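You operate a simulated robot arm through the tools that you are given. There is no shell and no other tool.

You are at the controls of a simulated robot arm. One attempt, no reset.

TASK
Put things in order on the long oak table. At the end: the blue pad stands where the microphone stood; the microphone stands where the yellow pad stood; the yellow pad is in the brown tray (marked "INCOMING"); the black weight stands on top of the brown parcel (marked "TOWN"); whatever was shut is shut again. Leave all else as you found it, and nothing knocked over.

The check looks at the end state, three seconds after you hand in, the way a careful person would. Anything else that was tipped, shoved, dropped, spilled or broken makes it a failure.

THE ROBOT
A 7-joint arm with a two-finger parallel gripper, fixed in place. Base frame: the origin is at the foot of the arm, x ahead of it, y to its left, z up; the work surface is at about z = 0. Units: mm, rad, N and s.
With the tool pointing down near the work surface it reaches from about 220 to 580 mm from the base axis. Its first joint turns from -1.152 to 1.152 rad. Payload 2.5 kg.
The TCP is the grasp point between the finger pads, 23 mm short of the fingertips. In the tool frame z runs along the fingers and y along their closing line. The gripper opens to 94 mm. The fingers are 38 mm wide and 10 mm thick; the gripper's body (54 by 96 mm) begins 39 mm behind the TCP.
Orientation is that of the tool frame in the base frame, as a unit quaternion [x, y, z, w]. With the fingers straight down and closing along the base's y, the tool's x points along the base's -x, its y along +y and its z along -z.

THE INTERFACE
- The arm moves only by the tool apply_moves. Its argument "motion" is a list of rows, each a list of 7 numbers: the shift along the base's x, y, z in mm, then the turn, a rotation vector about the base's x, y, z in rad, then the closure, from 0 (fully open) to 1 (shut). In form: [[tx, ty, tz, rx, ry, rz, gripper], ...]. A call has 1 to 20 rows; each row shifts and turns the commanded pose from where the row before left it. Each row takes 0.2 s and may step no farther than 50 mm and 0.15 rad from the row before; otherwise, or with a gripper value out of range, the whole call is refused. A pose out of reach is approached as far as the arm can. The call stops where the force on the tool passes 40 N (or 10 N more than at its start, if that is more) or the arm is blocked; 0.2 s more then pass. Each finger travels about 108 mm/s and halts on what it meets, pressing with about 42 N; the grip force reading is that of the motor and also rises with nothing between the fingers. The clock runs only during rows and for 0.2 s after the last one: add rows that do not move to give the fingers time. It gives the time, the measured TCP pose, the force on the tool (base axes), the opening and the grip force at its end, in the units of the frame above (readings bear some noise), with the torque about the TCP (base axes, N m) and any sound that the robot's microphone picked up.
- Cameras (640 x 400 px; columns grow to the right, rows downward): "scene" is fixed at [124.9, -414.9, 535.8]; the picture's right is [0.76, -0.65, 0.00], its down [-0.42, -0.49, -0.77] and it looks along [0.50, 0.58, -0.64] (base axes); focal length 256 px, centre (320, 200). "wrist" rides on the gripper at [86, 16, -75] in the tool frame; the picture's right is [-0.18, 0.98, 0.00], its down [-0.58, -0.11, -0.81] and it looks along [-0.79, -0.15, 0.59] (tool axes); focal length 243 px, centre (320, 200). There is no depth. A picture from a camera that has moved, and an enlarged one, comes with that camera's place and axes in the base frame and with its lens.
- snapshot(camera): a new picture of that camera. It takes no simulated time.
- close_up(camera, box): a new picture of the part [left, top, right, bottom] of that camera's present view, enlarged. It takes no simulated time.
- finish_job(): hands the job in; it is judged then, once.

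Nothing tells you positions but the pictures and the camera data. Unless the task says otherwise, let go and move clear before handing in.

The tools are called after "Emit:" as a command line: name --pt "numbers of a row" for each row, then --argument value for the rest, lists and objects as JSON in quotes. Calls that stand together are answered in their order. apply_moves: Moves the arm, as the interface text tells. Its arguments: {"type":"object","properties":{"motion":{"type":"array","items":{"type":"array","items":{"type":"number"}}}},"required":["motion"]} The other tools are called the same way: snapshot (camera) takes a picture; close_up (camera, box) takes an enlarged picture of a part of a camera's view; finish_job () hands the job in.

At the start:

```text
t: 0.0
eef_pos: [247.8, -189.6, 334.6]
orientation: [0.0, 1.0, 0.0, 0.0]
force: [-0.2, -0.3, -0.1]
torque: [-0.02, 0.01, -0.01]
finger_gap: 93.9
grasp_force: 0.0
```

scene: 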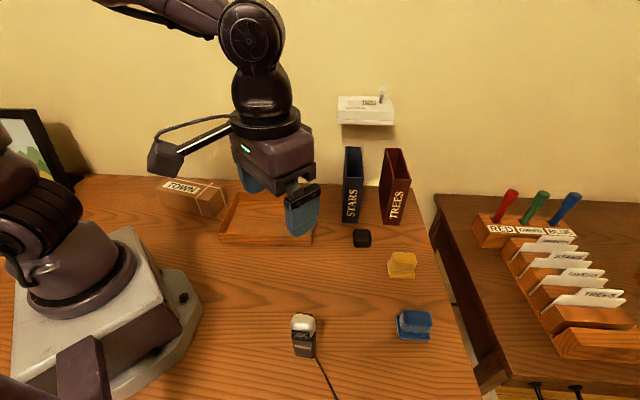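
wrist: 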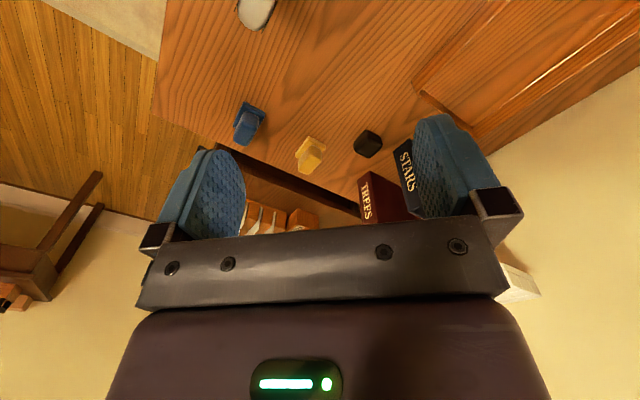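

I see a long oak table with a microphone, blue and yellow pads, a black weight, a brown tray, a brown parcel and two file boxes. I'll look closer before moving anything.

Emit:
close_up --camera "scene" --box '[260, 220, 460, 400]'

Emit:
close_up --camera "scene" --box '[140, 150, 340, 275]'

Emit:
close_up --camera "scene" --box '[320, 80, 460, 260]'

Emit:
close_up --camera "wrist" --box '[180, 0, 480, 200]'

```text
2.22 times, centred on (360, 310) of scene
camera zoom: at [124.9, -414.9, 535.8], right [0.76, -0.65, 0.0], down [-0.42, -0.49, -0.77], along [0.5, 0.58, -0.64], focal length 570 px, centre (231, -44)
```

zoom: 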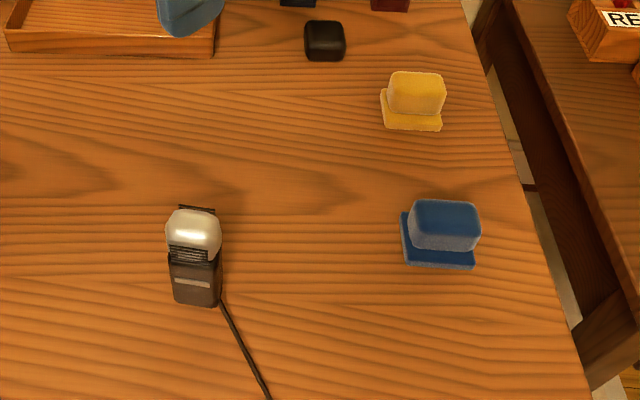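

```text
3.20 times, centred on (240, 212) of scene
camera zoom: at [124.9, -414.9, 535.8], right [0.76, -0.65, 0.0], down [-0.42, -0.49, -0.77], along [0.5, 0.58, -0.64], focal length 821 px, centre (576, 160)
```

zoom: 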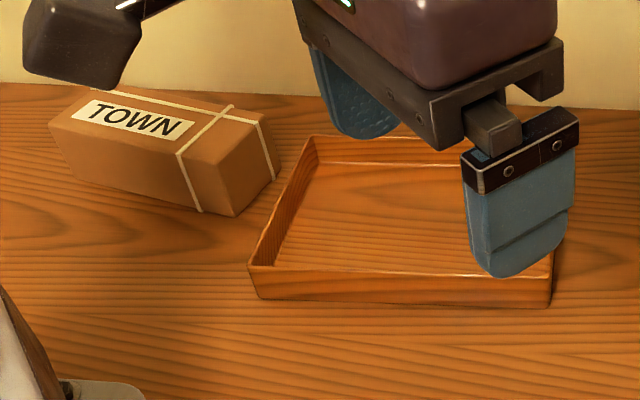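

```text
2.22 times, centred on (390, 170) of scene
camera zoom: at [124.9, -414.9, 535.8], right [0.76, -0.65, 0.0], down [-0.42, -0.49, -0.77], along [0.5, 0.58, -0.64], focal length 570 px, centre (164, 267)
```

zoom: 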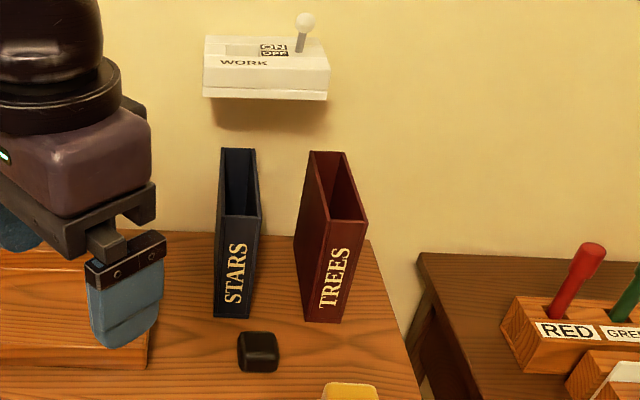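

```text
2.00 times, centred on (330, 100) of wrist
camera zoom: at [160.9, -172.2, 408.9], right [0.18, 0.98, 0.0], down [0.58, -0.11, 0.81], along [0.79, -0.15, -0.59], focal length 485 px, centre (300, 400)
```

zoom: 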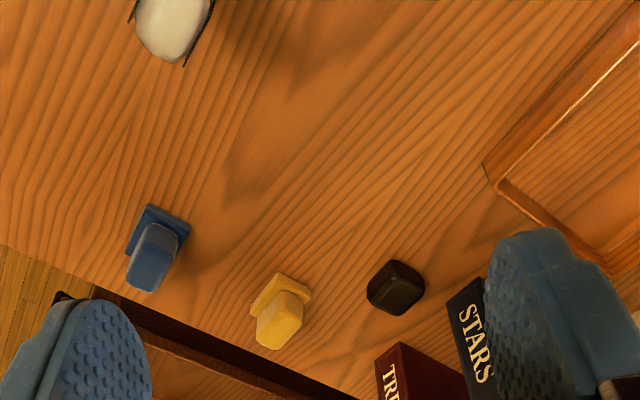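

The mic is near (215,-260), blue pad near (410,-370), yellow near (500,-265) and the weight near (505,-140). The tray is around (367,87) and the parcel around (218,317). I'll turn the wrist camera toward the mic and pads for better measurements.

Emit:
apply_moves --pt "-8 2 0 0 0 -0.14 0" --pt "-8 2 0 0 0 -0.14 0" --pt "-8 2 0 0 0 -0.14 0" --pt "-8 2 0 0 0 -0.14 0" --pt "-8 2 0 0 0 -0.14 0" --pt "0 0 0 0 0 0 0"

Emit:
snapshot --camera "wrist"

Emit:
snapshot --camera "scene"

```text
t: 1.4
eef_pos: [207.5, -179.3, 335.0]
orientation: [0.343, 0.939, 0.0, 0.0]
force: [-0.3, -0.2, -0.2]
torque: [0.01, -0.01, 0.04]
finger_gap: 94.0
grasp_force: 0.1
```

```text
taken
camera wrist: at [151.3, -110.0, 409.6], right [0.78, 0.63, 0.0], down [0.37, -0.46, 0.81], along [0.51, -0.63, -0.59], focal length 243 px, centre (320, 200)
```

wrist: 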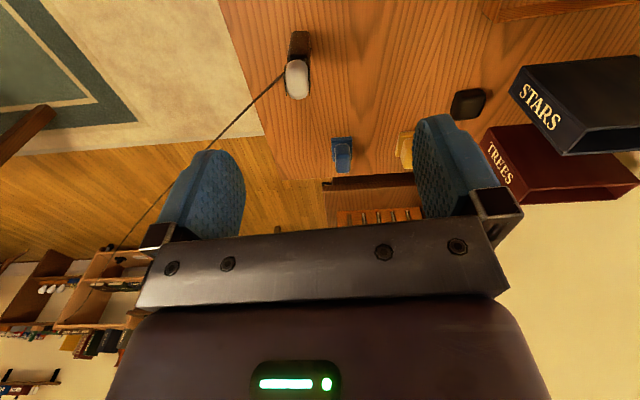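

```text
taken
```

scene: 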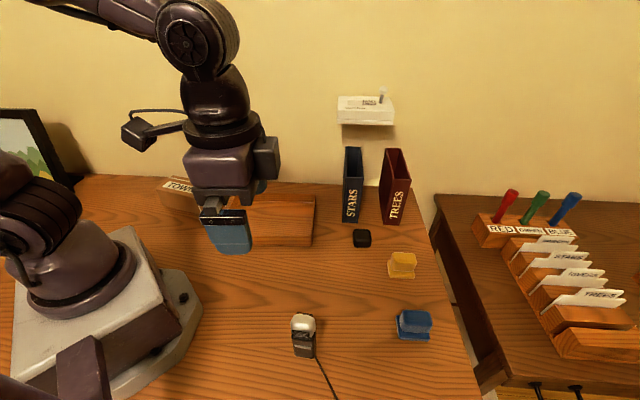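

The mic's cord runs off toward the table edge. I'll enlarge this view to see the object shapes and the cord.

Emit:
close_up --camera "wrist" --box '[220, 0, 420, 125]'

Emit:
close_up --camera "wrist" --box '[300, 80, 500, 205]'

Emit:
close_up --camera "wrist" --box '[0, 120, 300, 320]'

Emit:
close_up --camera "scene" --box '[270, 290, 370, 400]'

Emit:
close_up --camera "scene" --box '[340, 220, 440, 350]'

```text
3.20 times, centred on (320, 62) of wrist
camera zoom: at [151.3, -110.0, 409.6], right [0.78, 0.63, 0.0], down [0.37, -0.46, 0.81], along [0.51, -0.63, -0.59], focal length 776 px, centre (320, 640)
```

zoom: 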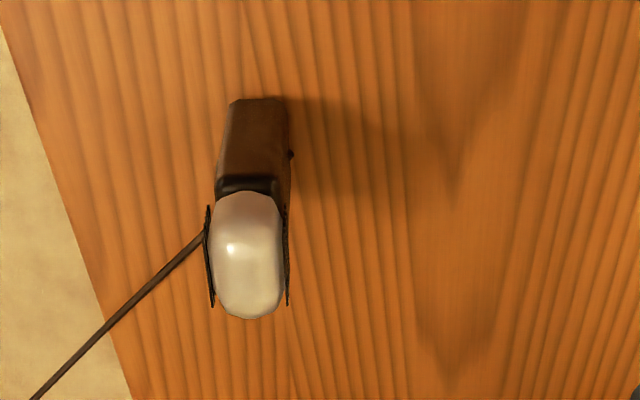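

```text
3.20 times, centred on (400, 142) of wrist
camera zoom: at [151.3, -110.0, 409.6], right [0.78, 0.63, 0.0], down [0.37, -0.46, 0.81], along [0.51, -0.63, -0.59], focal length 776 px, centre (64, 384)
```

zoom: 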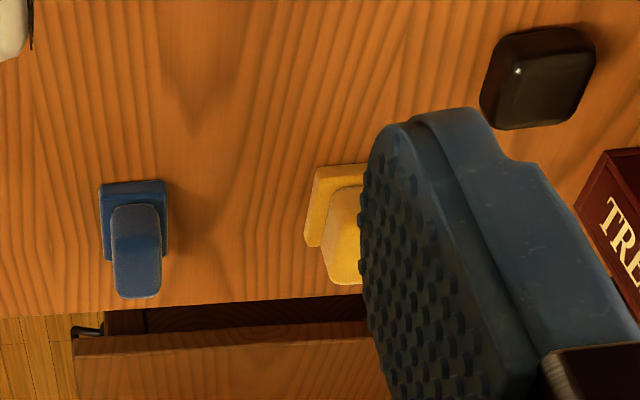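

```text
2.00 times, centred on (150, 220) of wrist
camera zoom: at [151.3, -110.0, 409.6], right [0.78, 0.63, 0.0], down [0.37, -0.46, 0.81], along [0.51, -0.63, -0.59], focal length 485 px, centre (660, 160)
```

zoom: 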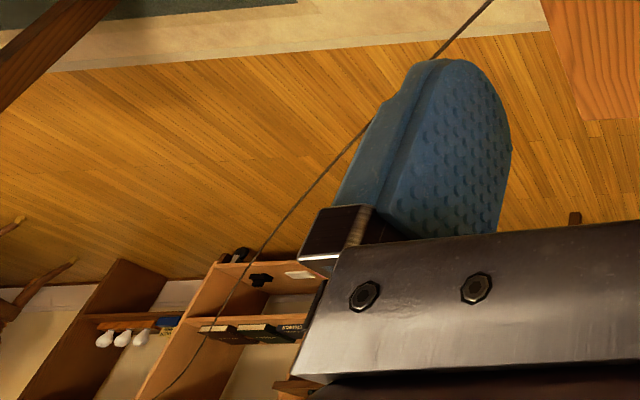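

```text
3.64 times, centred on (320, 345) of scene
camera zoom: at [124.9, -414.9, 535.8], right [0.76, -0.65, 0.0], down [-0.42, -0.49, -0.77], along [0.5, 0.58, -0.64], focal length 933 px, centre (320, -327)
```

zoom: 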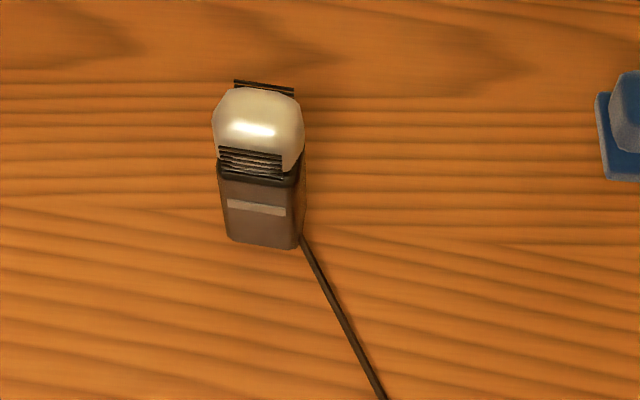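

```text
3.08 times, centred on (390, 285) of scene
camera zoom: at [124.9, -414.9, 535.8], right [0.76, -0.65, 0.0], down [-0.42, -0.49, -0.77], along [0.5, 0.58, -0.64], focal length 789 px, centre (105, -62)
```

zoom: 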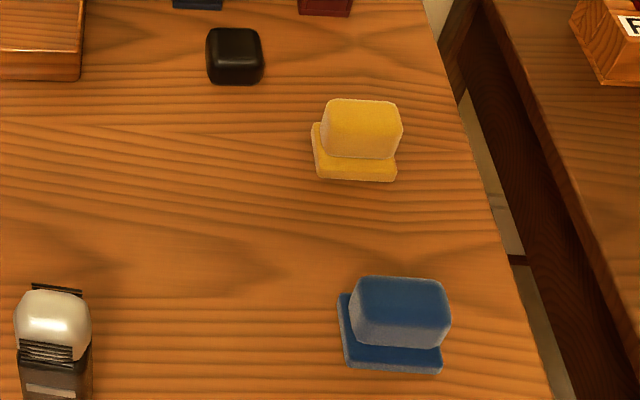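

The mic stands about 125 mm tall around (229,-250), with its sides turned about 45° and its cord leaving toward -y. Next I'll hover over the yellow pad near (515,-262) for a close look.

Emit:
apply_moves --pt "37 -9 -10 0 0 -0.04 0" --pt "37 -9 -15 0 0 -0.04 0" --pt "37 -9 -20 0 0 0 0" --pt "37 -9 -20 0 0 0 0" --pt "37 -9 -20 0 0 0 0" --pt "37 -9 -20 0 0 0 0" --pt "37 -9 -20 0 0 0 0" --pt "31 -10 -20 0 0 0 0" --pt "0 0 0 0 0 0 0"

Emit:
snapshot --camera "wrist"

Emit:
close_up --camera "wrist" --box '[240, 0, 420, 160]'

Emit:
snapshot --camera "scene"

```text
t: 3.4
eef_pos: [496.7, -253.6, 190.3]
orientation: [0.38, 0.925, 0.0, 0.0]
force: [-0.3, -0.2, -0.6]
torque: [0.02, 0.01, -0.04]
finger_gap: 94.1
grasp_force: 0.0
```

```text
taken
camera wrist: at [446.7, -179.5, 265.3], right [0.82, 0.57, 0.0], down [0.34, -0.49, 0.81], along [0.46, -0.66, -0.59], focal length 243 px, centre (320, 200)
```

wrist: 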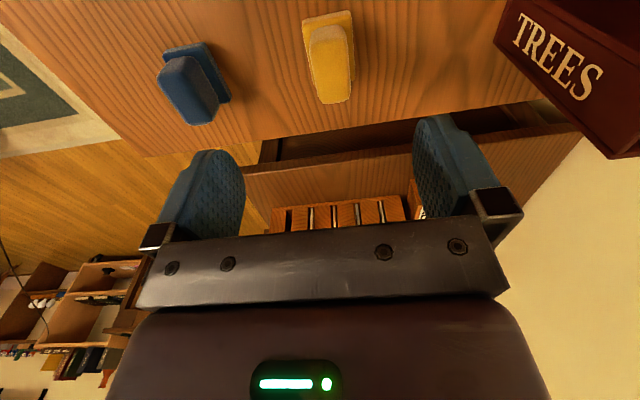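

```text
2.50 times, centred on (330, 80) of wrist
camera zoom: at [446.7, -179.5, 265.3], right [0.82, 0.57, 0.0], down [0.34, -0.49, 0.81], along [0.46, -0.66, -0.59], focal length 606 px, centre (295, 500)
```

zoom: 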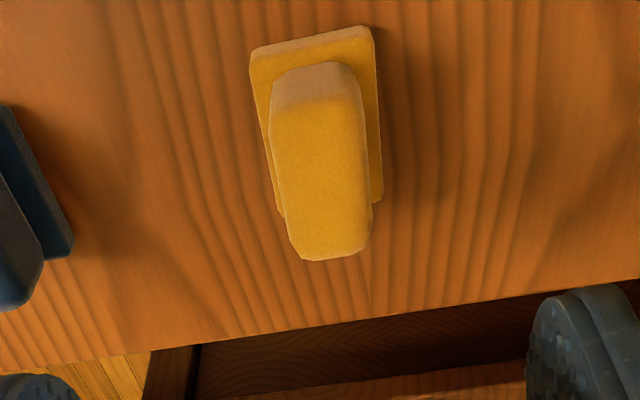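

```text
taken
```

scene: 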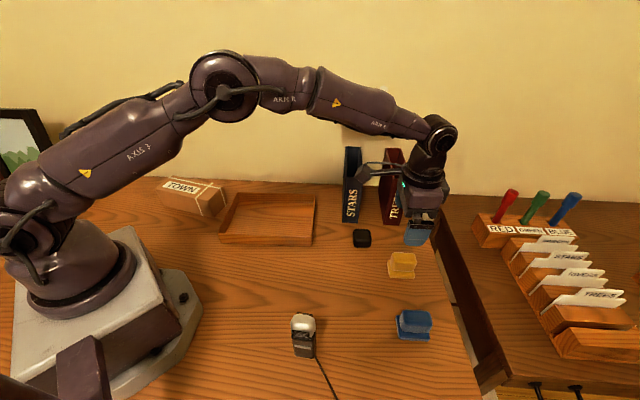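

The yellow pad is a 59×42 mm plate with a grip block about 28 mm wide and 47 mm tall, centred near (515,-262) with its long side at about -44°. I'll move right above it and check alignment before going down.

Emit:
apply_moves --pt "9 -5 -25 0 0 0 0" --pt "9 -5 -25 0 0 0 0" --pt "0 0 -20 0 0 0 0" --pt "0 0 0 0 0 0 0"

Emit:
snapshot --camera "wrist"

Emit:
close_up --camera "wrist" --box '[220, 0, 420, 200]'

Emit:
close_up --camera "scene" --box '[340, 180, 460, 300]'

```text
t: 4.4
eef_pos: [516.2, -263.0, 118.9]
orientation: [0.38, 0.925, 0.0, 0.0]
force: [0.0, -1.1, 1.1]
torque: [0.0, -0.04, -0.02]
finger_gap: 93.7
grasp_force: 0.0
```

```text
taken
camera wrist: at [465.2, -189.3, 194.1], right [0.82, 0.57, 0.0], down [0.34, -0.49, 0.81], along [0.46, -0.66, -0.59], focal length 243 px, centre (320, 200)
```

wrist: 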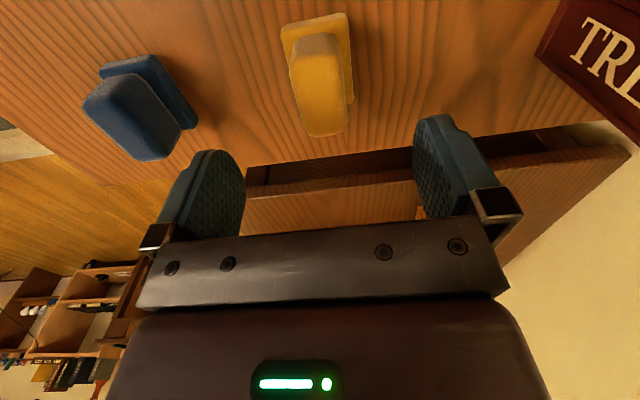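

```text
2.00 times, centred on (320, 100) of wrist
camera zoom: at [465.2, -189.3, 194.1], right [0.82, 0.57, 0.0], down [0.34, -0.49, 0.81], along [0.46, -0.66, -0.59], focal length 485 px, centre (320, 400)
```

zoom: 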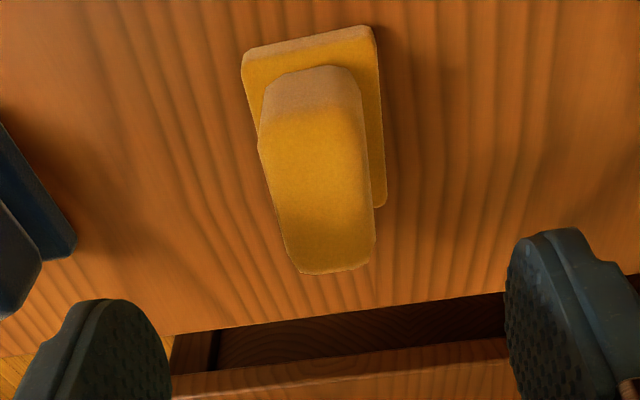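

```text
3.33 times, centred on (400, 240) of scene
camera zoom: at [124.9, -414.9, 535.8], right [0.76, -0.65, 0.0], down [-0.42, -0.49, -0.77], along [0.5, 0.58, -0.64], focal length 855 px, centre (53, 67)
```

zoom: 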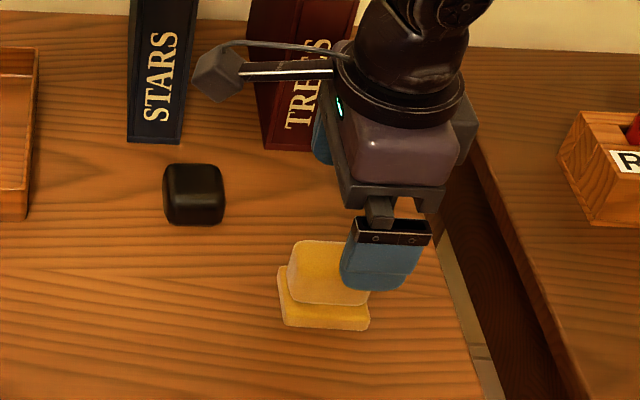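

The gripper sits centred over the yellow pad at about (516,-262) and lines up with its 45° sides. I'll go down to TCP z≈38, grip the block and lift slightly.

Emit:
apply_moves --pt "0 0 -20 0 0 0 0" --pt "0 0.5 -20 0 0 0 0" --pt "0 0.5 -20 0 0 0 0" --pt "0 0 -14 0 0 0 0" --pt "0 0 -7 0 0 0 0" --pt "0 0 0 0 0 0 0"

Emit:
close_up --camera "scene" --box '[340, 180, 460, 300]'

Emit:
snapshot --camera "wrist"

```text
t: 5.8
eef_pos: [516.7, -261.3, 38.7]
orientation: [0.38, 0.925, 0.0, 0.0]
force: [0.0, 0.1, 0.0]
torque: [-0.02, 0.01, -0.03]
finger_gap: 94.2
grasp_force: 0.0
```

```text
3.33 times, centred on (400, 240) of scene
camera zoom: at [124.9, -414.9, 535.8], right [0.76, -0.65, 0.0], down [-0.42, -0.49, -0.77], along [0.5, 0.58, -0.64], focal length 855 px, centre (53, 67)
```

zoom: 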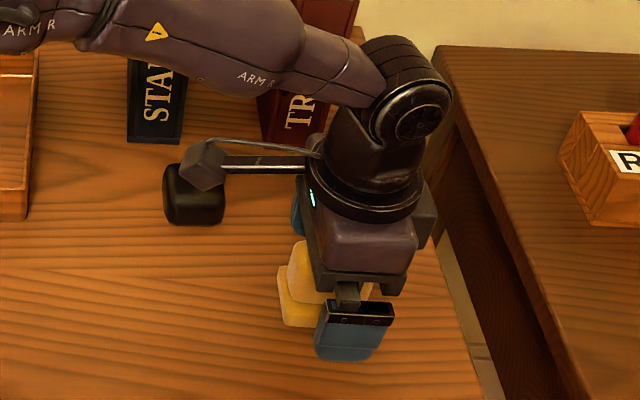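

```text
taken
camera wrist: at [466.0, -188.5, 113.1], right [0.82, 0.57, 0.0], down [0.34, -0.49, 0.81], along [0.46, -0.66, -0.59], focal length 243 px, centre (320, 200)
```

wrist: 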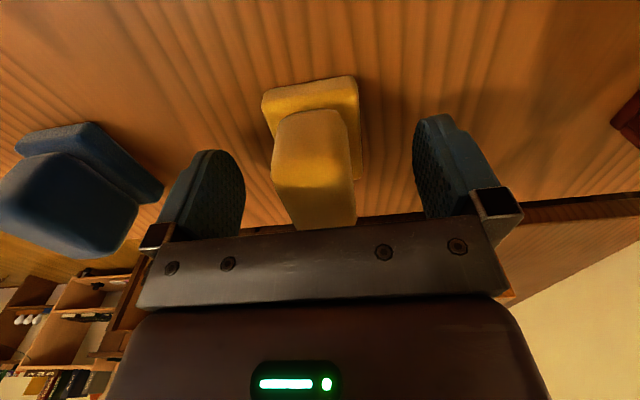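

The fingers straddle the yellow block. Closing now.

Emit:
apply_moves --pt "-1.5 -1 0 0 0 0 0" --pt "0 0 0 0 0 0 1" --pt "0 0 0 0 0 0 1" --pt "0 0 0 0 0 0 1" --pt "0 0 0 0 0 0 1" --pt "0 0 0 0 0 0 1"

```text
t: 7.2
eef_pos: [515.6, -263.2, 39.0]
orientation: [0.38, 0.925, 0.0, 0.001]
force: [-1.8, -0.8, 5.6]
torque: [-0.02, -0.01, 0.04]
finger_gap: 31.4
grasp_force: 41.9
```

The block is gripped at a 31 mm opening. I'll lift it and check.

Emit:
apply_moves --pt "0 0 8 0 0 0 1" --pt "0 0 15 0 0 0 1" --pt "0 0 25 0 0 0 1" --pt "0 0 30 0 0 0 1" --pt "0 0 30 0 0 0 1" --pt "0 0 0 0 0 0 1"

Emit:
snapshot --camera "wrist"

Emit:
snapshot --camera "scene"

```text
t: 8.6
eef_pos: [513.7, -261.7, 146.9]
orientation: [0.38, 0.925, 0.0, -0.001]
force: [-0.4, 0.7, 0.1]
torque: [0.0, 0.01, 0.01]
finger_gap: 0.2
grasp_force: 42.1
```

```text
taken
camera wrist: at [463.7, -188.2, 221.9], right [0.82, 0.57, 0.0], down [0.34, -0.49, 0.81], along [0.46, -0.66, -0.59], focal length 243 px, centre (320, 200)
```

wrist: 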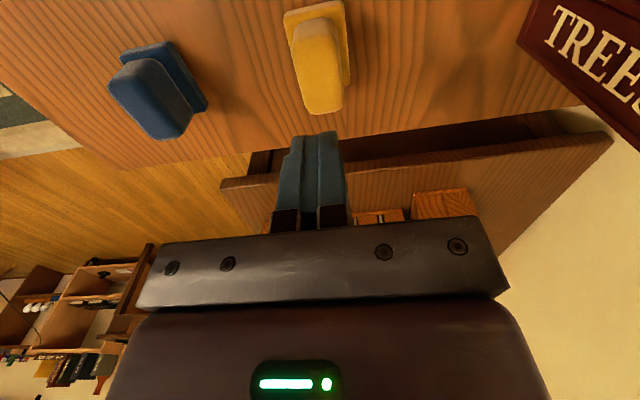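

```text
taken
```

scene: 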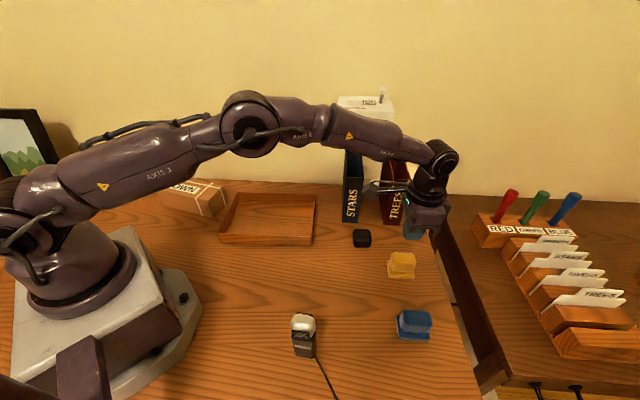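

The fingers shut empty: the yellow pad slipped out and is still on the table. I'll look at whether it shifted and what shape the grip block is.

Emit:
close_up --camera "scene" --box '[370, 235, 440, 345]'

Emit:
close_up --camera "wrist" --box '[270, 0, 370, 125]'

Emit:
close_up --camera "wrist" --box '[90, 20, 230, 150]'

```text
3.64 times, centred on (405, 290) of scene
camera zoom: at [124.9, -414.9, 535.8], right [0.76, -0.65, 0.0], down [-0.42, -0.49, -0.77], along [0.5, 0.58, -0.64], focal length 933 px, centre (11, -127)
```

zoom: 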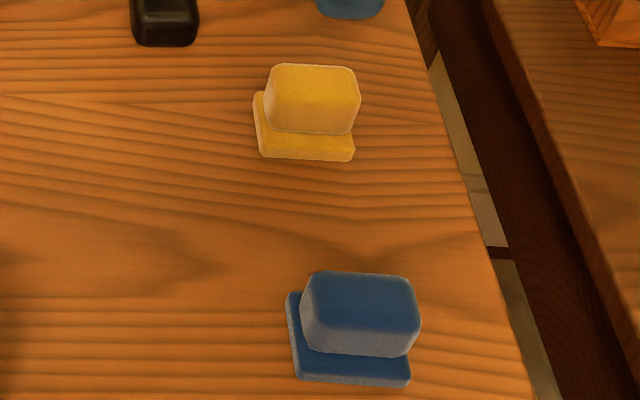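

```text
3.20 times, centred on (320, 62) of wrist
camera zoom: at [463.7, -188.2, 221.9], right [0.82, 0.57, 0.0], down [0.34, -0.49, 0.81], along [0.46, -0.66, -0.59], focal length 776 px, centre (320, 640)
```

zoom: 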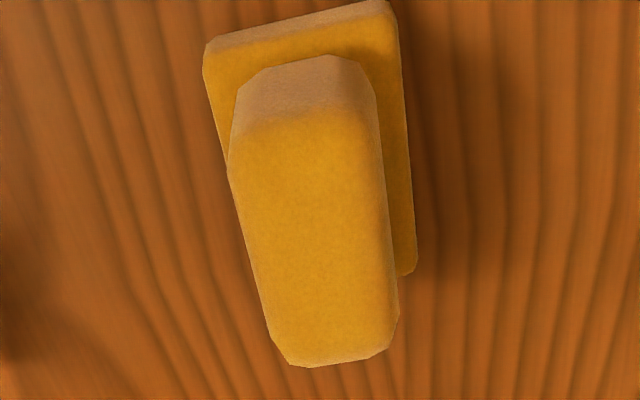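

```text
3.08 times, centred on (160, 85) of wrist
camera zoom: at [463.7, -188.2, 221.9], right [0.82, 0.57, 0.0], down [0.34, -0.49, 0.81], along [0.46, -0.66, -0.59], focal length 746 px, centre (812, 554)
```

zoom: 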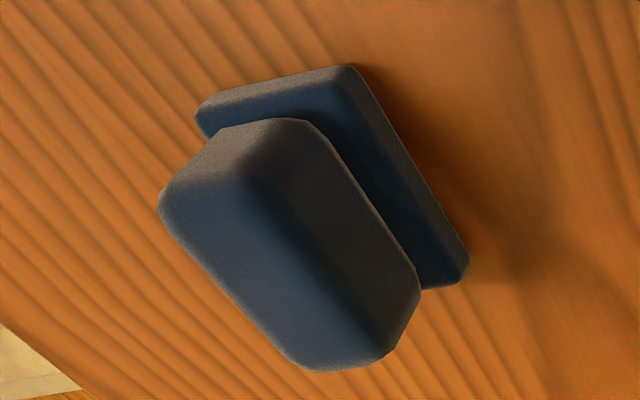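

The block looks straight-sided, so I'll regrip lower and lift in tiny steps to see if it is heavy, stuck or just slippery.

Emit:
apply_moves --pt "0 0 0 0 0 0 0" --pt "0 0 -10 0 0 0 0" --pt "0 0 -25 0 0 0 0" --pt "0 0 -25 0 0 0 0" --pt "0 0 -25 0 0 0 0" --pt "0 0 -15 0 0 0 0" --pt "0 0 -7 0 0 0 0" --pt "0 0 -4 0 0 0 0" --pt "0 0 0 0 0 0 0"

Emit:
snapshot --camera "wrist"

Emit:
close_up --camera "scene" --box '[370, 220, 440, 300]'

```text
t: 10.6
eef_pos: [514.3, -261.1, 35.2]
orientation: [0.38, 0.925, 0.0, 0.0]
force: [0.9, -0.2, -0.3]
torque: [0.02, 0.04, 0.02]
finger_gap: 94.1
grasp_force: 0.0
```

```text
taken
camera wrist: at [463.6, -187.4, 110.1], right [0.82, 0.57, 0.0], down [0.34, -0.49, 0.81], along [0.46, -0.66, -0.59], focal length 243 px, centre (320, 200)
```

wrist: 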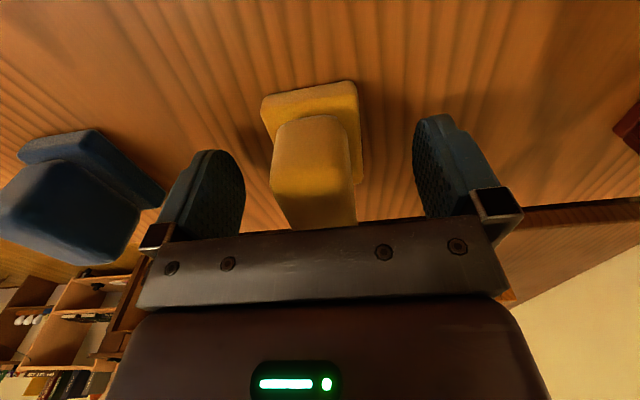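

```text
5.00 times, centred on (405, 260) of scene
camera zoom: at [124.9, -414.9, 535.8], right [0.76, -0.65, 0.0], down [-0.42, -0.49, -0.77], along [0.5, 0.58, -0.64], focal length 1283 px, centre (-105, -100)
```

zoom: 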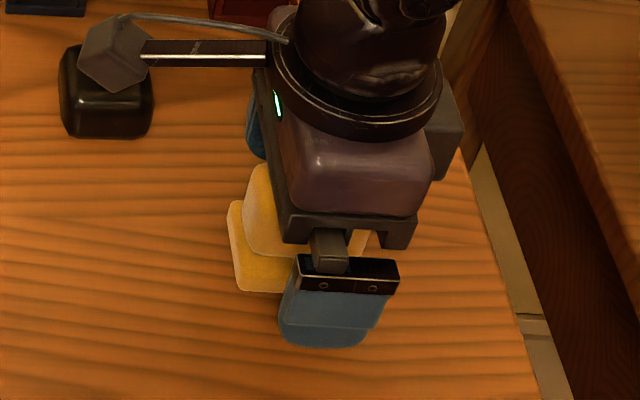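

Closing on the block again, then a 3 mm test lift.

Emit:
apply_moves --pt "0 0 0 0 0 0 1" --pt "0 0 0 0 0 0 1" --pt "0 0 0 0 0 0 1" --pt "0 0 0 0 0 0 1" --pt "0 0 0 0 0 0 1"

Emit:
apply_moves --pt "0 0 1 0 0 0 1" --pt "0 0 1 0 0 0 1" --pt "0 0 1 0 0 0 1" --pt "0 0 0 0 0 0 1"

Emit:
close_up --camera "scene" --box '[370, 220, 440, 300]'

```text
t: 11.8
eef_pos: [515.6, -259.8, 35.7]
orientation: [0.381, 0.925, -0.001, 0.001]
force: [-0.1, 0.4, -1.0]
torque: [0.0, -0.01, 0.0]
finger_gap: 43.9
grasp_force: 42.6
```

```text
t: 12.8
eef_pos: [514.6, -262.5, 39.8]
orientation: [0.38, 0.925, 0.0, 0.0]
force: [0.2, -1.3, -0.6]
torque: [-0.03, -0.02, -0.01]
finger_gap: 44.3
grasp_force: 42.1
```

```text
5.00 times, centred on (405, 260) of scene
camera zoom: at [124.9, -414.9, 535.8], right [0.76, -0.65, 0.0], down [-0.42, -0.49, -0.77], along [0.5, 0.58, -0.64], focal length 1283 px, centre (-105, -100)
```

zoom: 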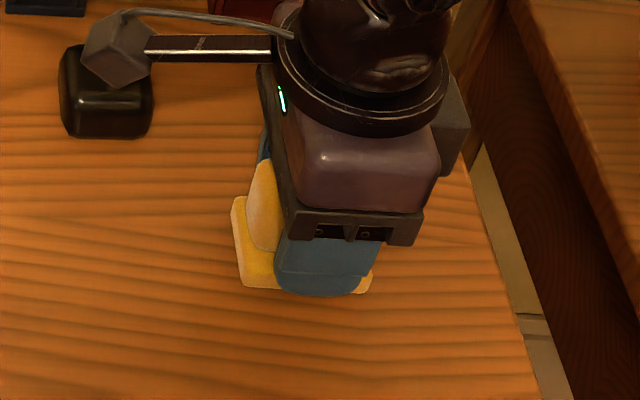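

This time the fingers caught the wider base plate at 44 mm. I'll raise it a bit more in small steps and see whether it comes along.

Emit:
apply_moves --pt "0 0 2 0 0 0 1" --pt "0 0 2 0 0 0 1" --pt "0 0 2 0 0 0 1" --pt "0 0 2 0 0 0 1" --pt "0 0 0 0 0 0 1"

Emit:
close_up --camera "scene" --box '[370, 220, 440, 300]'

Emit:
close_up --camera "wrist" --box '[220, 50, 420, 220]'

```text
t: 14.0
eef_pos: [515.1, -261.2, 46.7]
orientation: [0.38, 0.925, 0.001, 0.0]
force: [-1.0, 0.5, -0.6]
torque: [0.0, -0.04, 0.0]
finger_gap: 44.0
grasp_force: 42.0
```

```text
5.00 times, centred on (405, 260) of scene
camera zoom: at [124.9, -414.9, 535.8], right [0.76, -0.65, 0.0], down [-0.42, -0.49, -0.77], along [0.5, 0.58, -0.64], focal length 1283 px, centre (-105, -100)
```

zoom: 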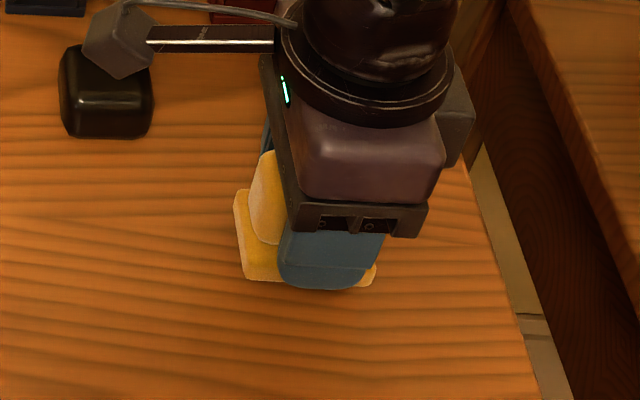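

```text
2.35 times, centred on (320, 135) of wrist
camera zoom: at [463.0, -189.5, 121.1], right [0.82, 0.57, 0.0], down [0.34, -0.49, 0.81], along [0.46, -0.66, -0.59], focal length 571 px, centre (320, 353)
```

zoom: 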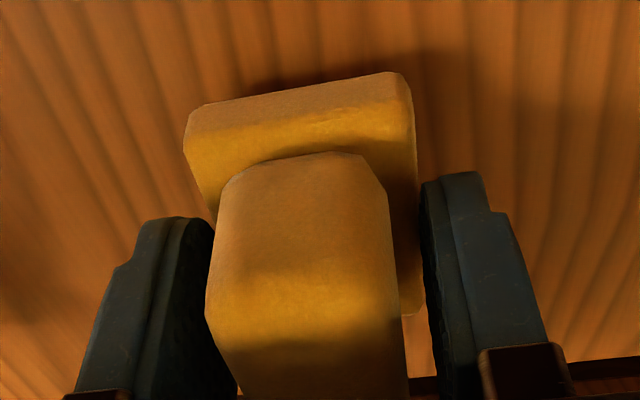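

The yellow pad is up and held by its plate. I'll raise it gently to clear the weight and tray walls.

Emit:
apply_moves --pt "0 0 3 0 0 0 1" --pt "0 0 5 0 0 0 1" --pt "0 0 7 0 0 0 1" --pt "0 0 8 0 0 0 1" --pt "0 0 8 0 0 0 1" --pt "0 0 8 0 0 0 1" --pt "0 0 8 0 0 0 1" --pt "0 0 8 0 0 0 1" --pt "0 0 8 0 0 0 1" --pt "0 0 6 0 0 0 1" --pt "0 0 3 0 0 0 1" --pt "0 0 0 0 0 0 1"

Emit:
close_up --camera "scene" --box '[340, 180, 460, 300]'

Emit:
snapshot --camera "wrist"

```text
t: 16.6
eef_pos: [515.1, -261.5, 119.2]
orientation: [0.38, 0.925, 0.001, 0.001]
force: [0.1, -0.4, -1.0]
torque: [-0.01, 0.02, -0.02]
finger_gap: 43.9
grasp_force: 42.1
```

```text
3.33 times, centred on (400, 240) of scene
camera zoom: at [124.9, -414.9, 535.8], right [0.76, -0.65, 0.0], down [-0.42, -0.49, -0.77], along [0.5, 0.58, -0.64], focal length 855 px, centre (53, 67)
```

zoom: 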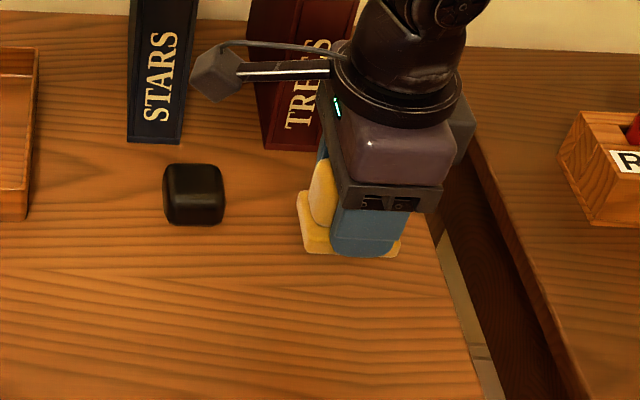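

```text
taken
camera wrist: at [464.6, -188.1, 193.6], right [0.82, 0.57, 0.0], down [0.34, -0.49, 0.81], along [0.46, -0.66, -0.59], focal length 243 px, centre (320, 200)
```

wrist: 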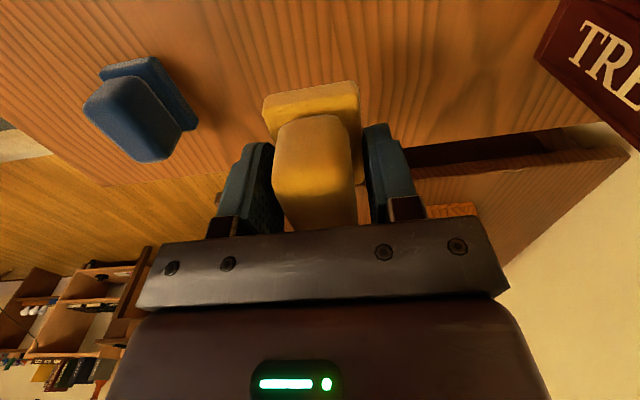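

The pad is firmly held. I'll carry it slowly toward the tray, staying clear of the weight.

Emit:
apply_moves --pt "-5 4 2 0 0 0 1" --pt "-10 9 2 0 0 0 1" --pt "-15 13 2 0 0 0 1" --pt "-17 15 2 0 0 0 1" --pt "-17 17 2 0 0 0 1" --pt "-15 20 1 0 0 0 1" --pt "-11 22 1 0 0 0 1" --pt "-8 24 0 0 0 0 1" --pt "-7 25 0 0 0 0 1" --pt "-6 25 0 0 0 0 1" --pt "-6 25 0 0 0 0 1" --pt "-6 25 0 0 0 0 1" --pt "-6 25 0 0 0 0 1" --pt "-6 22 0 0 0 0 1" --pt "-4 18 0 0 0 0 1" --pt "-3 12 0 0 0 0 1" --pt "-2 6 0 0 0 0 1" --pt "0 0 0 0 0 0 1"

Emit:
snapshot --camera "scene"

Emit:
snapshot --camera "wrist"

```text
t: 20.4
eef_pos: [371.9, 44.4, 129.4]
orientation: [0.38, 0.925, 0.0, 0.0]
force: [0.1, -0.6, -1.2]
torque: [-0.02, 0.0, 0.04]
finger_gap: 44.0
grasp_force: 42.4
```

```text
taken
```

scene: 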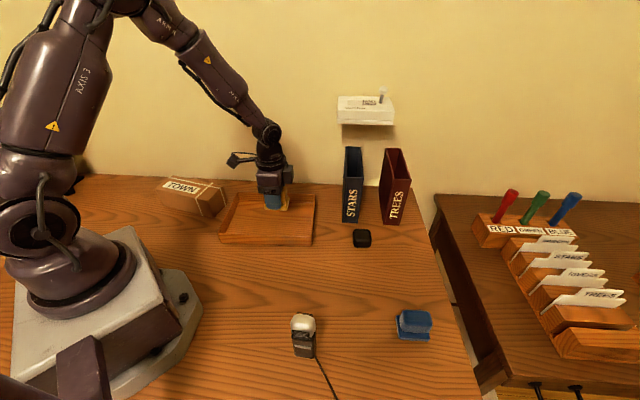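

```text
taken
camera wrist: at [321.4, 117.5, 204.3], right [0.82, 0.57, 0.0], down [0.34, -0.49, 0.81], along [0.46, -0.66, -0.59], focal length 243 px, centre (320, 200)
```

wrist: 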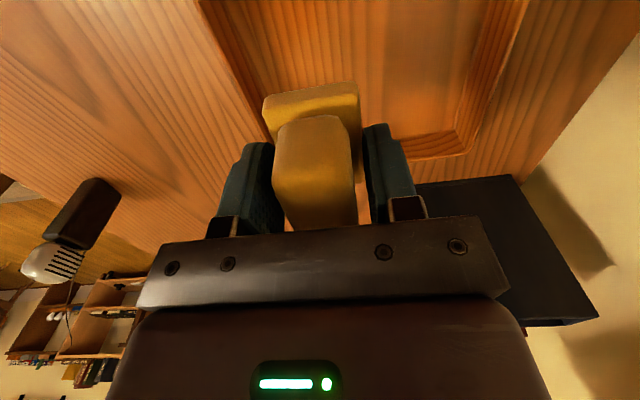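

The pad hangs over the tray. I'll shift to the tray's middle, about (379,80), and lower toward its floor.

Emit:
apply_moves --pt "1 6 0 0 0 0 1" --pt "2 12 -3 0 0 0 1" --pt "2 12 -8 0 0 0 1" --pt "2 6 -12 0 0 0 1" --pt "0 0 -15 0 0 0 1" --pt "0 0 -15 0 0 0 1" --pt "0 0 -12 0 0 0 1" --pt "0 0 -8 0 0 0 1" --pt "0 0 0 0 0 0 1"

Emit:
close_up --camera "scene" --box '[200, 130, 340, 260]'

Emit:
snapshot --camera "wrist"

```text
t: 22.4
eef_pos: [377.5, 78.9, 56.1]
orientation: [0.38, 0.925, 0.0, 0.0]
force: [0.9, 0.2, -0.3]
torque: [0.0, 0.02, 0.0]
finger_gap: 43.7
grasp_force: 41.5
```

```text
3.08 times, centred on (270, 195) of scene
camera zoom: at [124.9, -414.9, 535.8], right [0.76, -0.65, 0.0], down [-0.42, -0.49, -0.77], along [0.5, 0.58, -0.64], focal length 789 px, centre (474, 215)
```

zoom: 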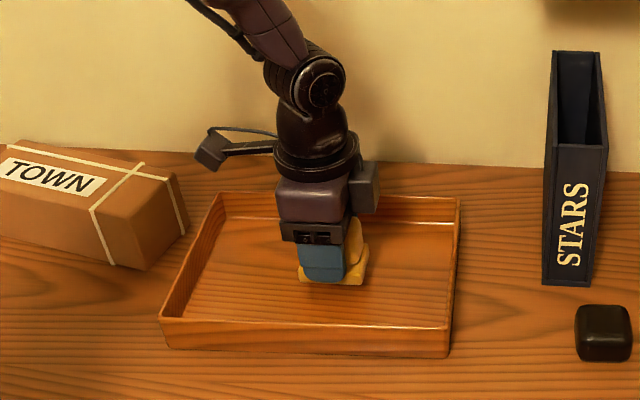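

```text
taken
camera wrist: at [327.2, 153.1, 130.8], right [0.82, 0.57, 0.0], down [0.34, -0.49, 0.81], along [0.46, -0.66, -0.59], focal length 243 px, centre (320, 200)
```

wrist: 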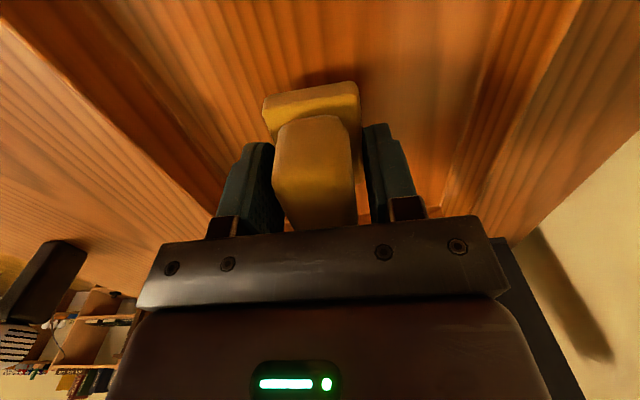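

The pad is centred in the tray and just above the floor. I'll lower until it touches.

Emit:
apply_moves --pt "0 0 -5 0 0 0 1" --pt "0 0 -4 0 0 0 1" --pt "0 0 -2 0 0 0 1" --pt "0 0 0 0 0 0 1"

Emit:
apply_moves --pt "0 0 -1 0 0 0 1" --pt "0 0 -1 0 0 0 1" --pt "0 0 0 0 0 0 1"

Emit:
close_up --camera "wrist" --box '[220, 50, 420, 220]'

Emit:
close_up --camera "scene" --box '[240, 170, 320, 250]'

```text
t: 23.4
eef_pos: [377.8, 80.2, 45.2]
orientation: [0.38, 0.925, 0.0, 0.001]
force: [0.7, -0.8, -1.5]
torque: [0.04, 0.01, -0.01]
finger_gap: 44.1
grasp_force: 42.2
```

```text
t: 24.2
eef_pos: [377.2, 80.6, 45.2]
orientation: [0.38, 0.925, 0.0, 0.0]
force: [0.2, 0.3, -1.3]
torque: [-0.06, -0.04, 0.01]
finger_gap: 44.0
grasp_force: 41.8
```

```text
2.35 times, centred on (320, 135) of wrist
camera zoom: at [326.7, 153.6, 119.6], right [0.82, 0.57, 0.0], down [0.34, -0.49, 0.81], along [0.46, -0.66, -0.59], focal length 571 px, centre (320, 353)
```

zoom: 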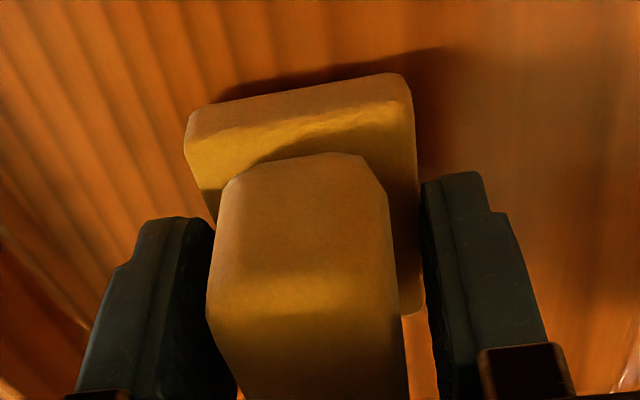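

```text
5.00 times, centred on (280, 210) of scene
camera zoom: at [124.9, -414.9, 535.8], right [0.76, -0.65, 0.0], down [-0.42, -0.49, -0.77], along [0.5, 0.58, -0.64], focal length 1283 px, centre (520, 150)
```

zoom: 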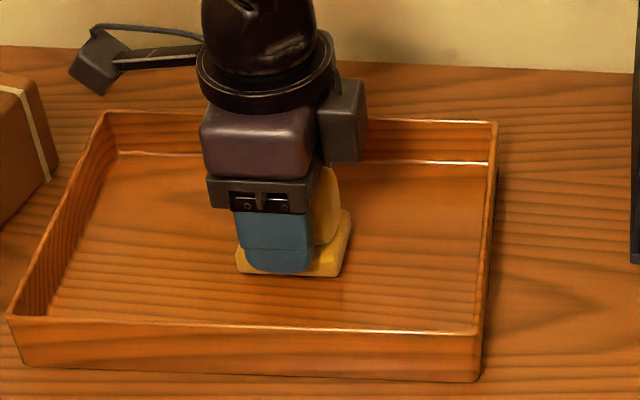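

Still just above the tray floor, with a thin shadow gap. I'll keep lowering in 1 mm steps.

Emit:
apply_moves --pt "0 0 -1 0 0 0 1" --pt "0 0 -1 0 0 0 1" --pt "0 0 0 0 0 0 1"

Emit:
apply_moves --pt "0 0 -1 0 0 0 1" --pt "0 0 -1 0 0 0 1" --pt "0 0 0 0 0 0 1"

```text
t: 25.0
eef_pos: [378.2, 80.7, 42.6]
orientation: [0.381, 0.925, 0.0, 0.0]
force: [-0.9, -0.4, -0.7]
torque: [-0.01, 0.0, 0.0]
finger_gap: 44.0
grasp_force: 41.5
```

```text
t: 25.8
eef_pos: [379.4, 80.3, 41.5]
orientation: [0.38, 0.925, 0.0, 0.001]
force: [-10.7, -1.7, 30.4]
torque: [-0.15, 0.32, -0.01]
finger_gap: 43.9
grasp_force: 42.1
```

The pad is on the tray floor. I'll ease off 1 mm, open slowly and check before rising.

Emit:
apply_moves --pt "0 0 0.8 0 0 0 1" --pt "0 0 0 0 0 0 0.45" --pt "0 0 0 0 0 0 0.3" --pt "0 0 0 0 0 0 0.1" --pt "0 0 0 0 0 0 0.1"

Emit:
close_up --camera "wrist" --box '[180, 30, 460, 230]'

Emit:
close_up --camera "scene" --box '[240, 170, 320, 250]'

```text
t: 27.0
eef_pos: [378.2, 79.9, 41.0]
orientation: [0.381, 0.925, -0.001, 0.0]
force: [-0.2, -0.7, -0.1]
torque: [0.01, -0.03, 0.0]
finger_gap: 84.7
grasp_force: 0.0
```

```text
2.00 times, centred on (320, 130) of wrist
camera zoom: at [326.9, 153.4, 115.4], right [0.82, 0.57, 0.0], down [0.34, -0.49, 0.81], along [0.46, -0.66, -0.59], focal length 485 px, centre (320, 340)
```

zoom: 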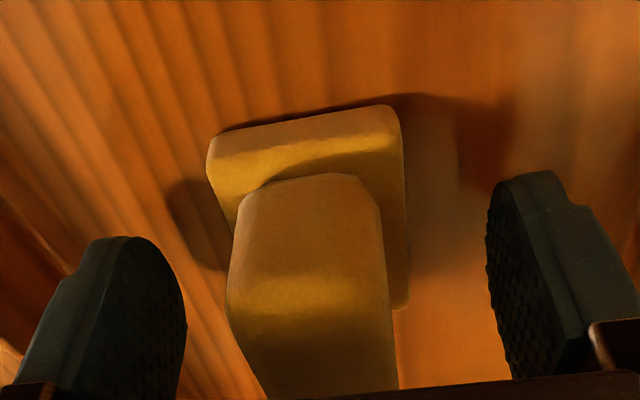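

```text
5.00 times, centred on (280, 210) of scene
camera zoom: at [124.9, -414.9, 535.8], right [0.76, -0.65, 0.0], down [-0.42, -0.49, -0.77], along [0.5, 0.58, -0.64], focal length 1283 px, centre (520, 150)
```

zoom: 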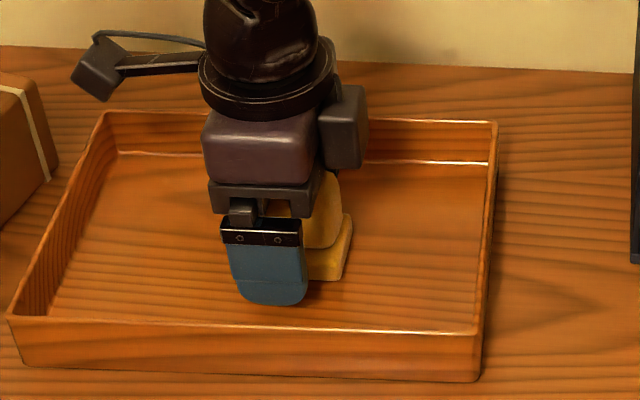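

The yellow pad rests in the tray. I'll rise clear and look at the mic and its cord from this side.

Emit:
apply_moves --pt "0 0 6 0 0 0 0" --pt "0 0 12 0 0 0 0" --pt "0 0 25 0 0 0 0" --pt "0 0 30 0 0 0 0" --pt "0 0 40 0 0 0 0" --pt "0 0 40 0 0 0 0" --pt "0 0 0 0 0 0 0"

Emit:
snapshot --camera "wrist"

Emit:
snapshot --camera "scene"

Emit:
close_up --camera "wrist" --box '[0, 150, 200, 380]'

```text
t: 28.6
eef_pos: [376.9, 77.4, 196.2]
orientation: [0.38, 0.925, 0.0, 0.0]
force: [0.6, 0.2, -0.1]
torque: [0.0, 0.0, -0.01]
finger_gap: 94.0
grasp_force: 0.1
```

```text
taken
camera wrist: at [325.4, 150.8, 270.9], right [0.82, 0.57, 0.0], down [0.34, -0.49, 0.81], along [0.46, -0.66, -0.59], focal length 243 px, centre (320, 200)
```

wrist: 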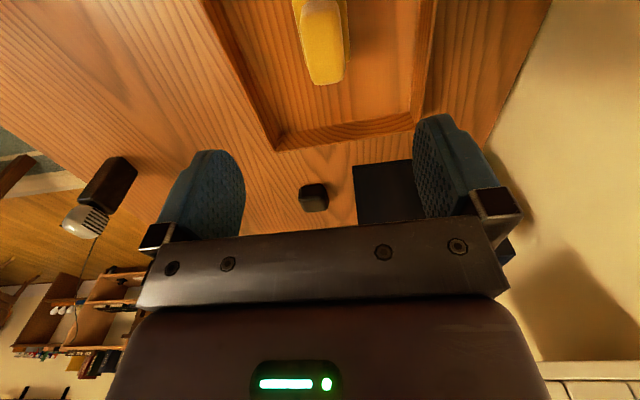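

```text
taken
```

scene: 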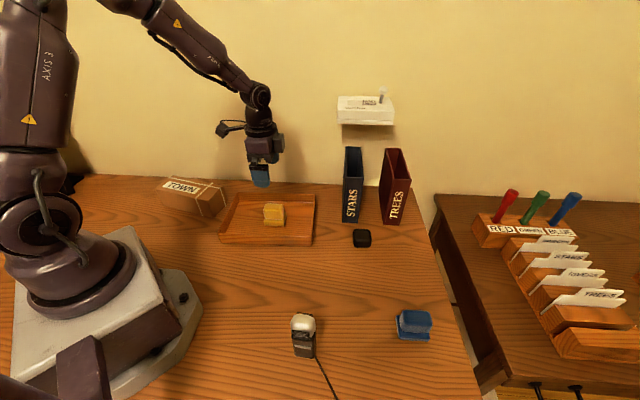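

```text
1.74 times, centred on (100, 265) of wrist
camera zoom: at [325.4, 150.8, 270.9], right [0.82, 0.57, 0.0], down [0.34, -0.49, 0.81], along [0.46, -0.66, -0.59], focal length 422 px, centre (703, 87)
```

zoom: 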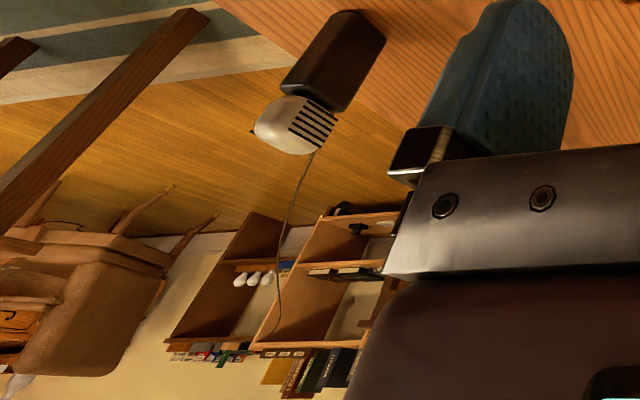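

The cord runs through the air from the mic to a far anchor, so to be safe I'll first move the blue pad out of the cord's sweep to a temporary free spot. I'm heading over to the blue pad near (415,-360) now.

Emit:
apply_moves --pt "2 -20 0 0 0 0 0" --pt "4 -40 0 0 0 0 0" --pt "4 -45 0 0 0 0 0" --pt "4 -45 0 0 0 0 0" --pt "4 -45 0 0 0 0 0" --pt "4 -45 0 0 0 0 0" --pt "4 -45 -5 0 0 0 0" --pt "4 -45 -10 0 0 0 0" --pt "4 -45 -15 0 0 0 0" --pt "2 -40 -15 0 0 0 0" --pt "0 -20 -15 0 0 0 0" --pt "0 0 0 0 0 0 0"

Emit:
snapshot --camera "wrist"

Emit:
close_up --camera "wrist" --box '[220, 0, 420, 160]'

Emit:
snapshot --camera "scene"

```text
t: 31.2
eef_pos: [411.1, -354.8, 131.3]
orientation: [0.38, 0.925, -0.001, 0.0]
force: [0.3, 0.2, -0.1]
torque: [-0.02, 0.04, 0.02]
finger_gap: 94.3
grasp_force: 0.1
```

```text
taken
camera wrist: at [360.6, -281.2, 206.5], right [0.82, 0.57, 0.0], down [0.34, -0.49, 0.81], along [0.46, -0.66, -0.59], focal length 243 px, centre (320, 200)
```

wrist: 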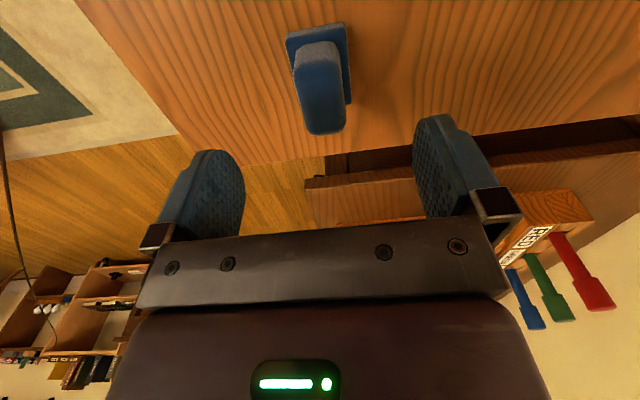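

```text
2.50 times, centred on (320, 80) of wrist
camera zoom: at [360.6, -281.2, 206.5], right [0.82, 0.57, 0.0], down [0.34, -0.49, 0.81], along [0.46, -0.66, -0.59], focal length 606 px, centre (320, 500)
```

zoom: 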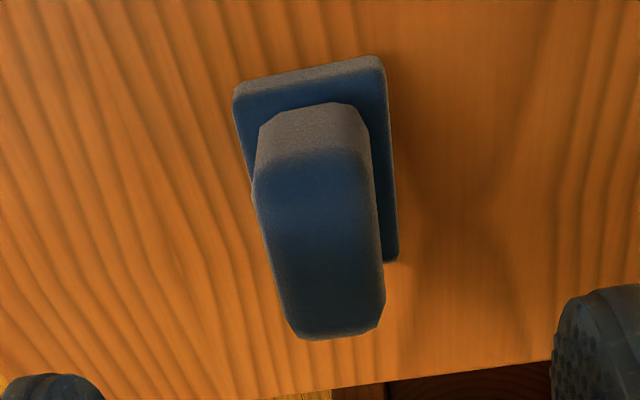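

```text
taken
```

scene: 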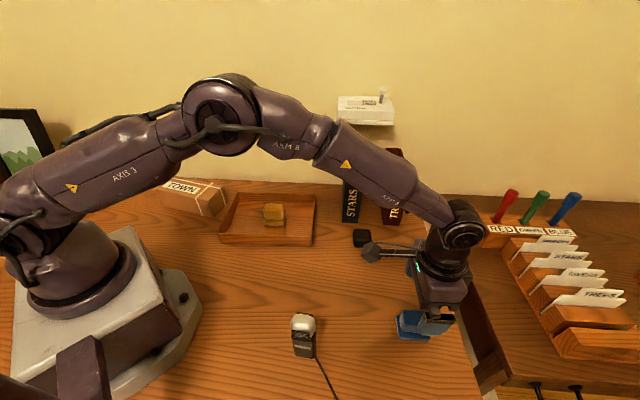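

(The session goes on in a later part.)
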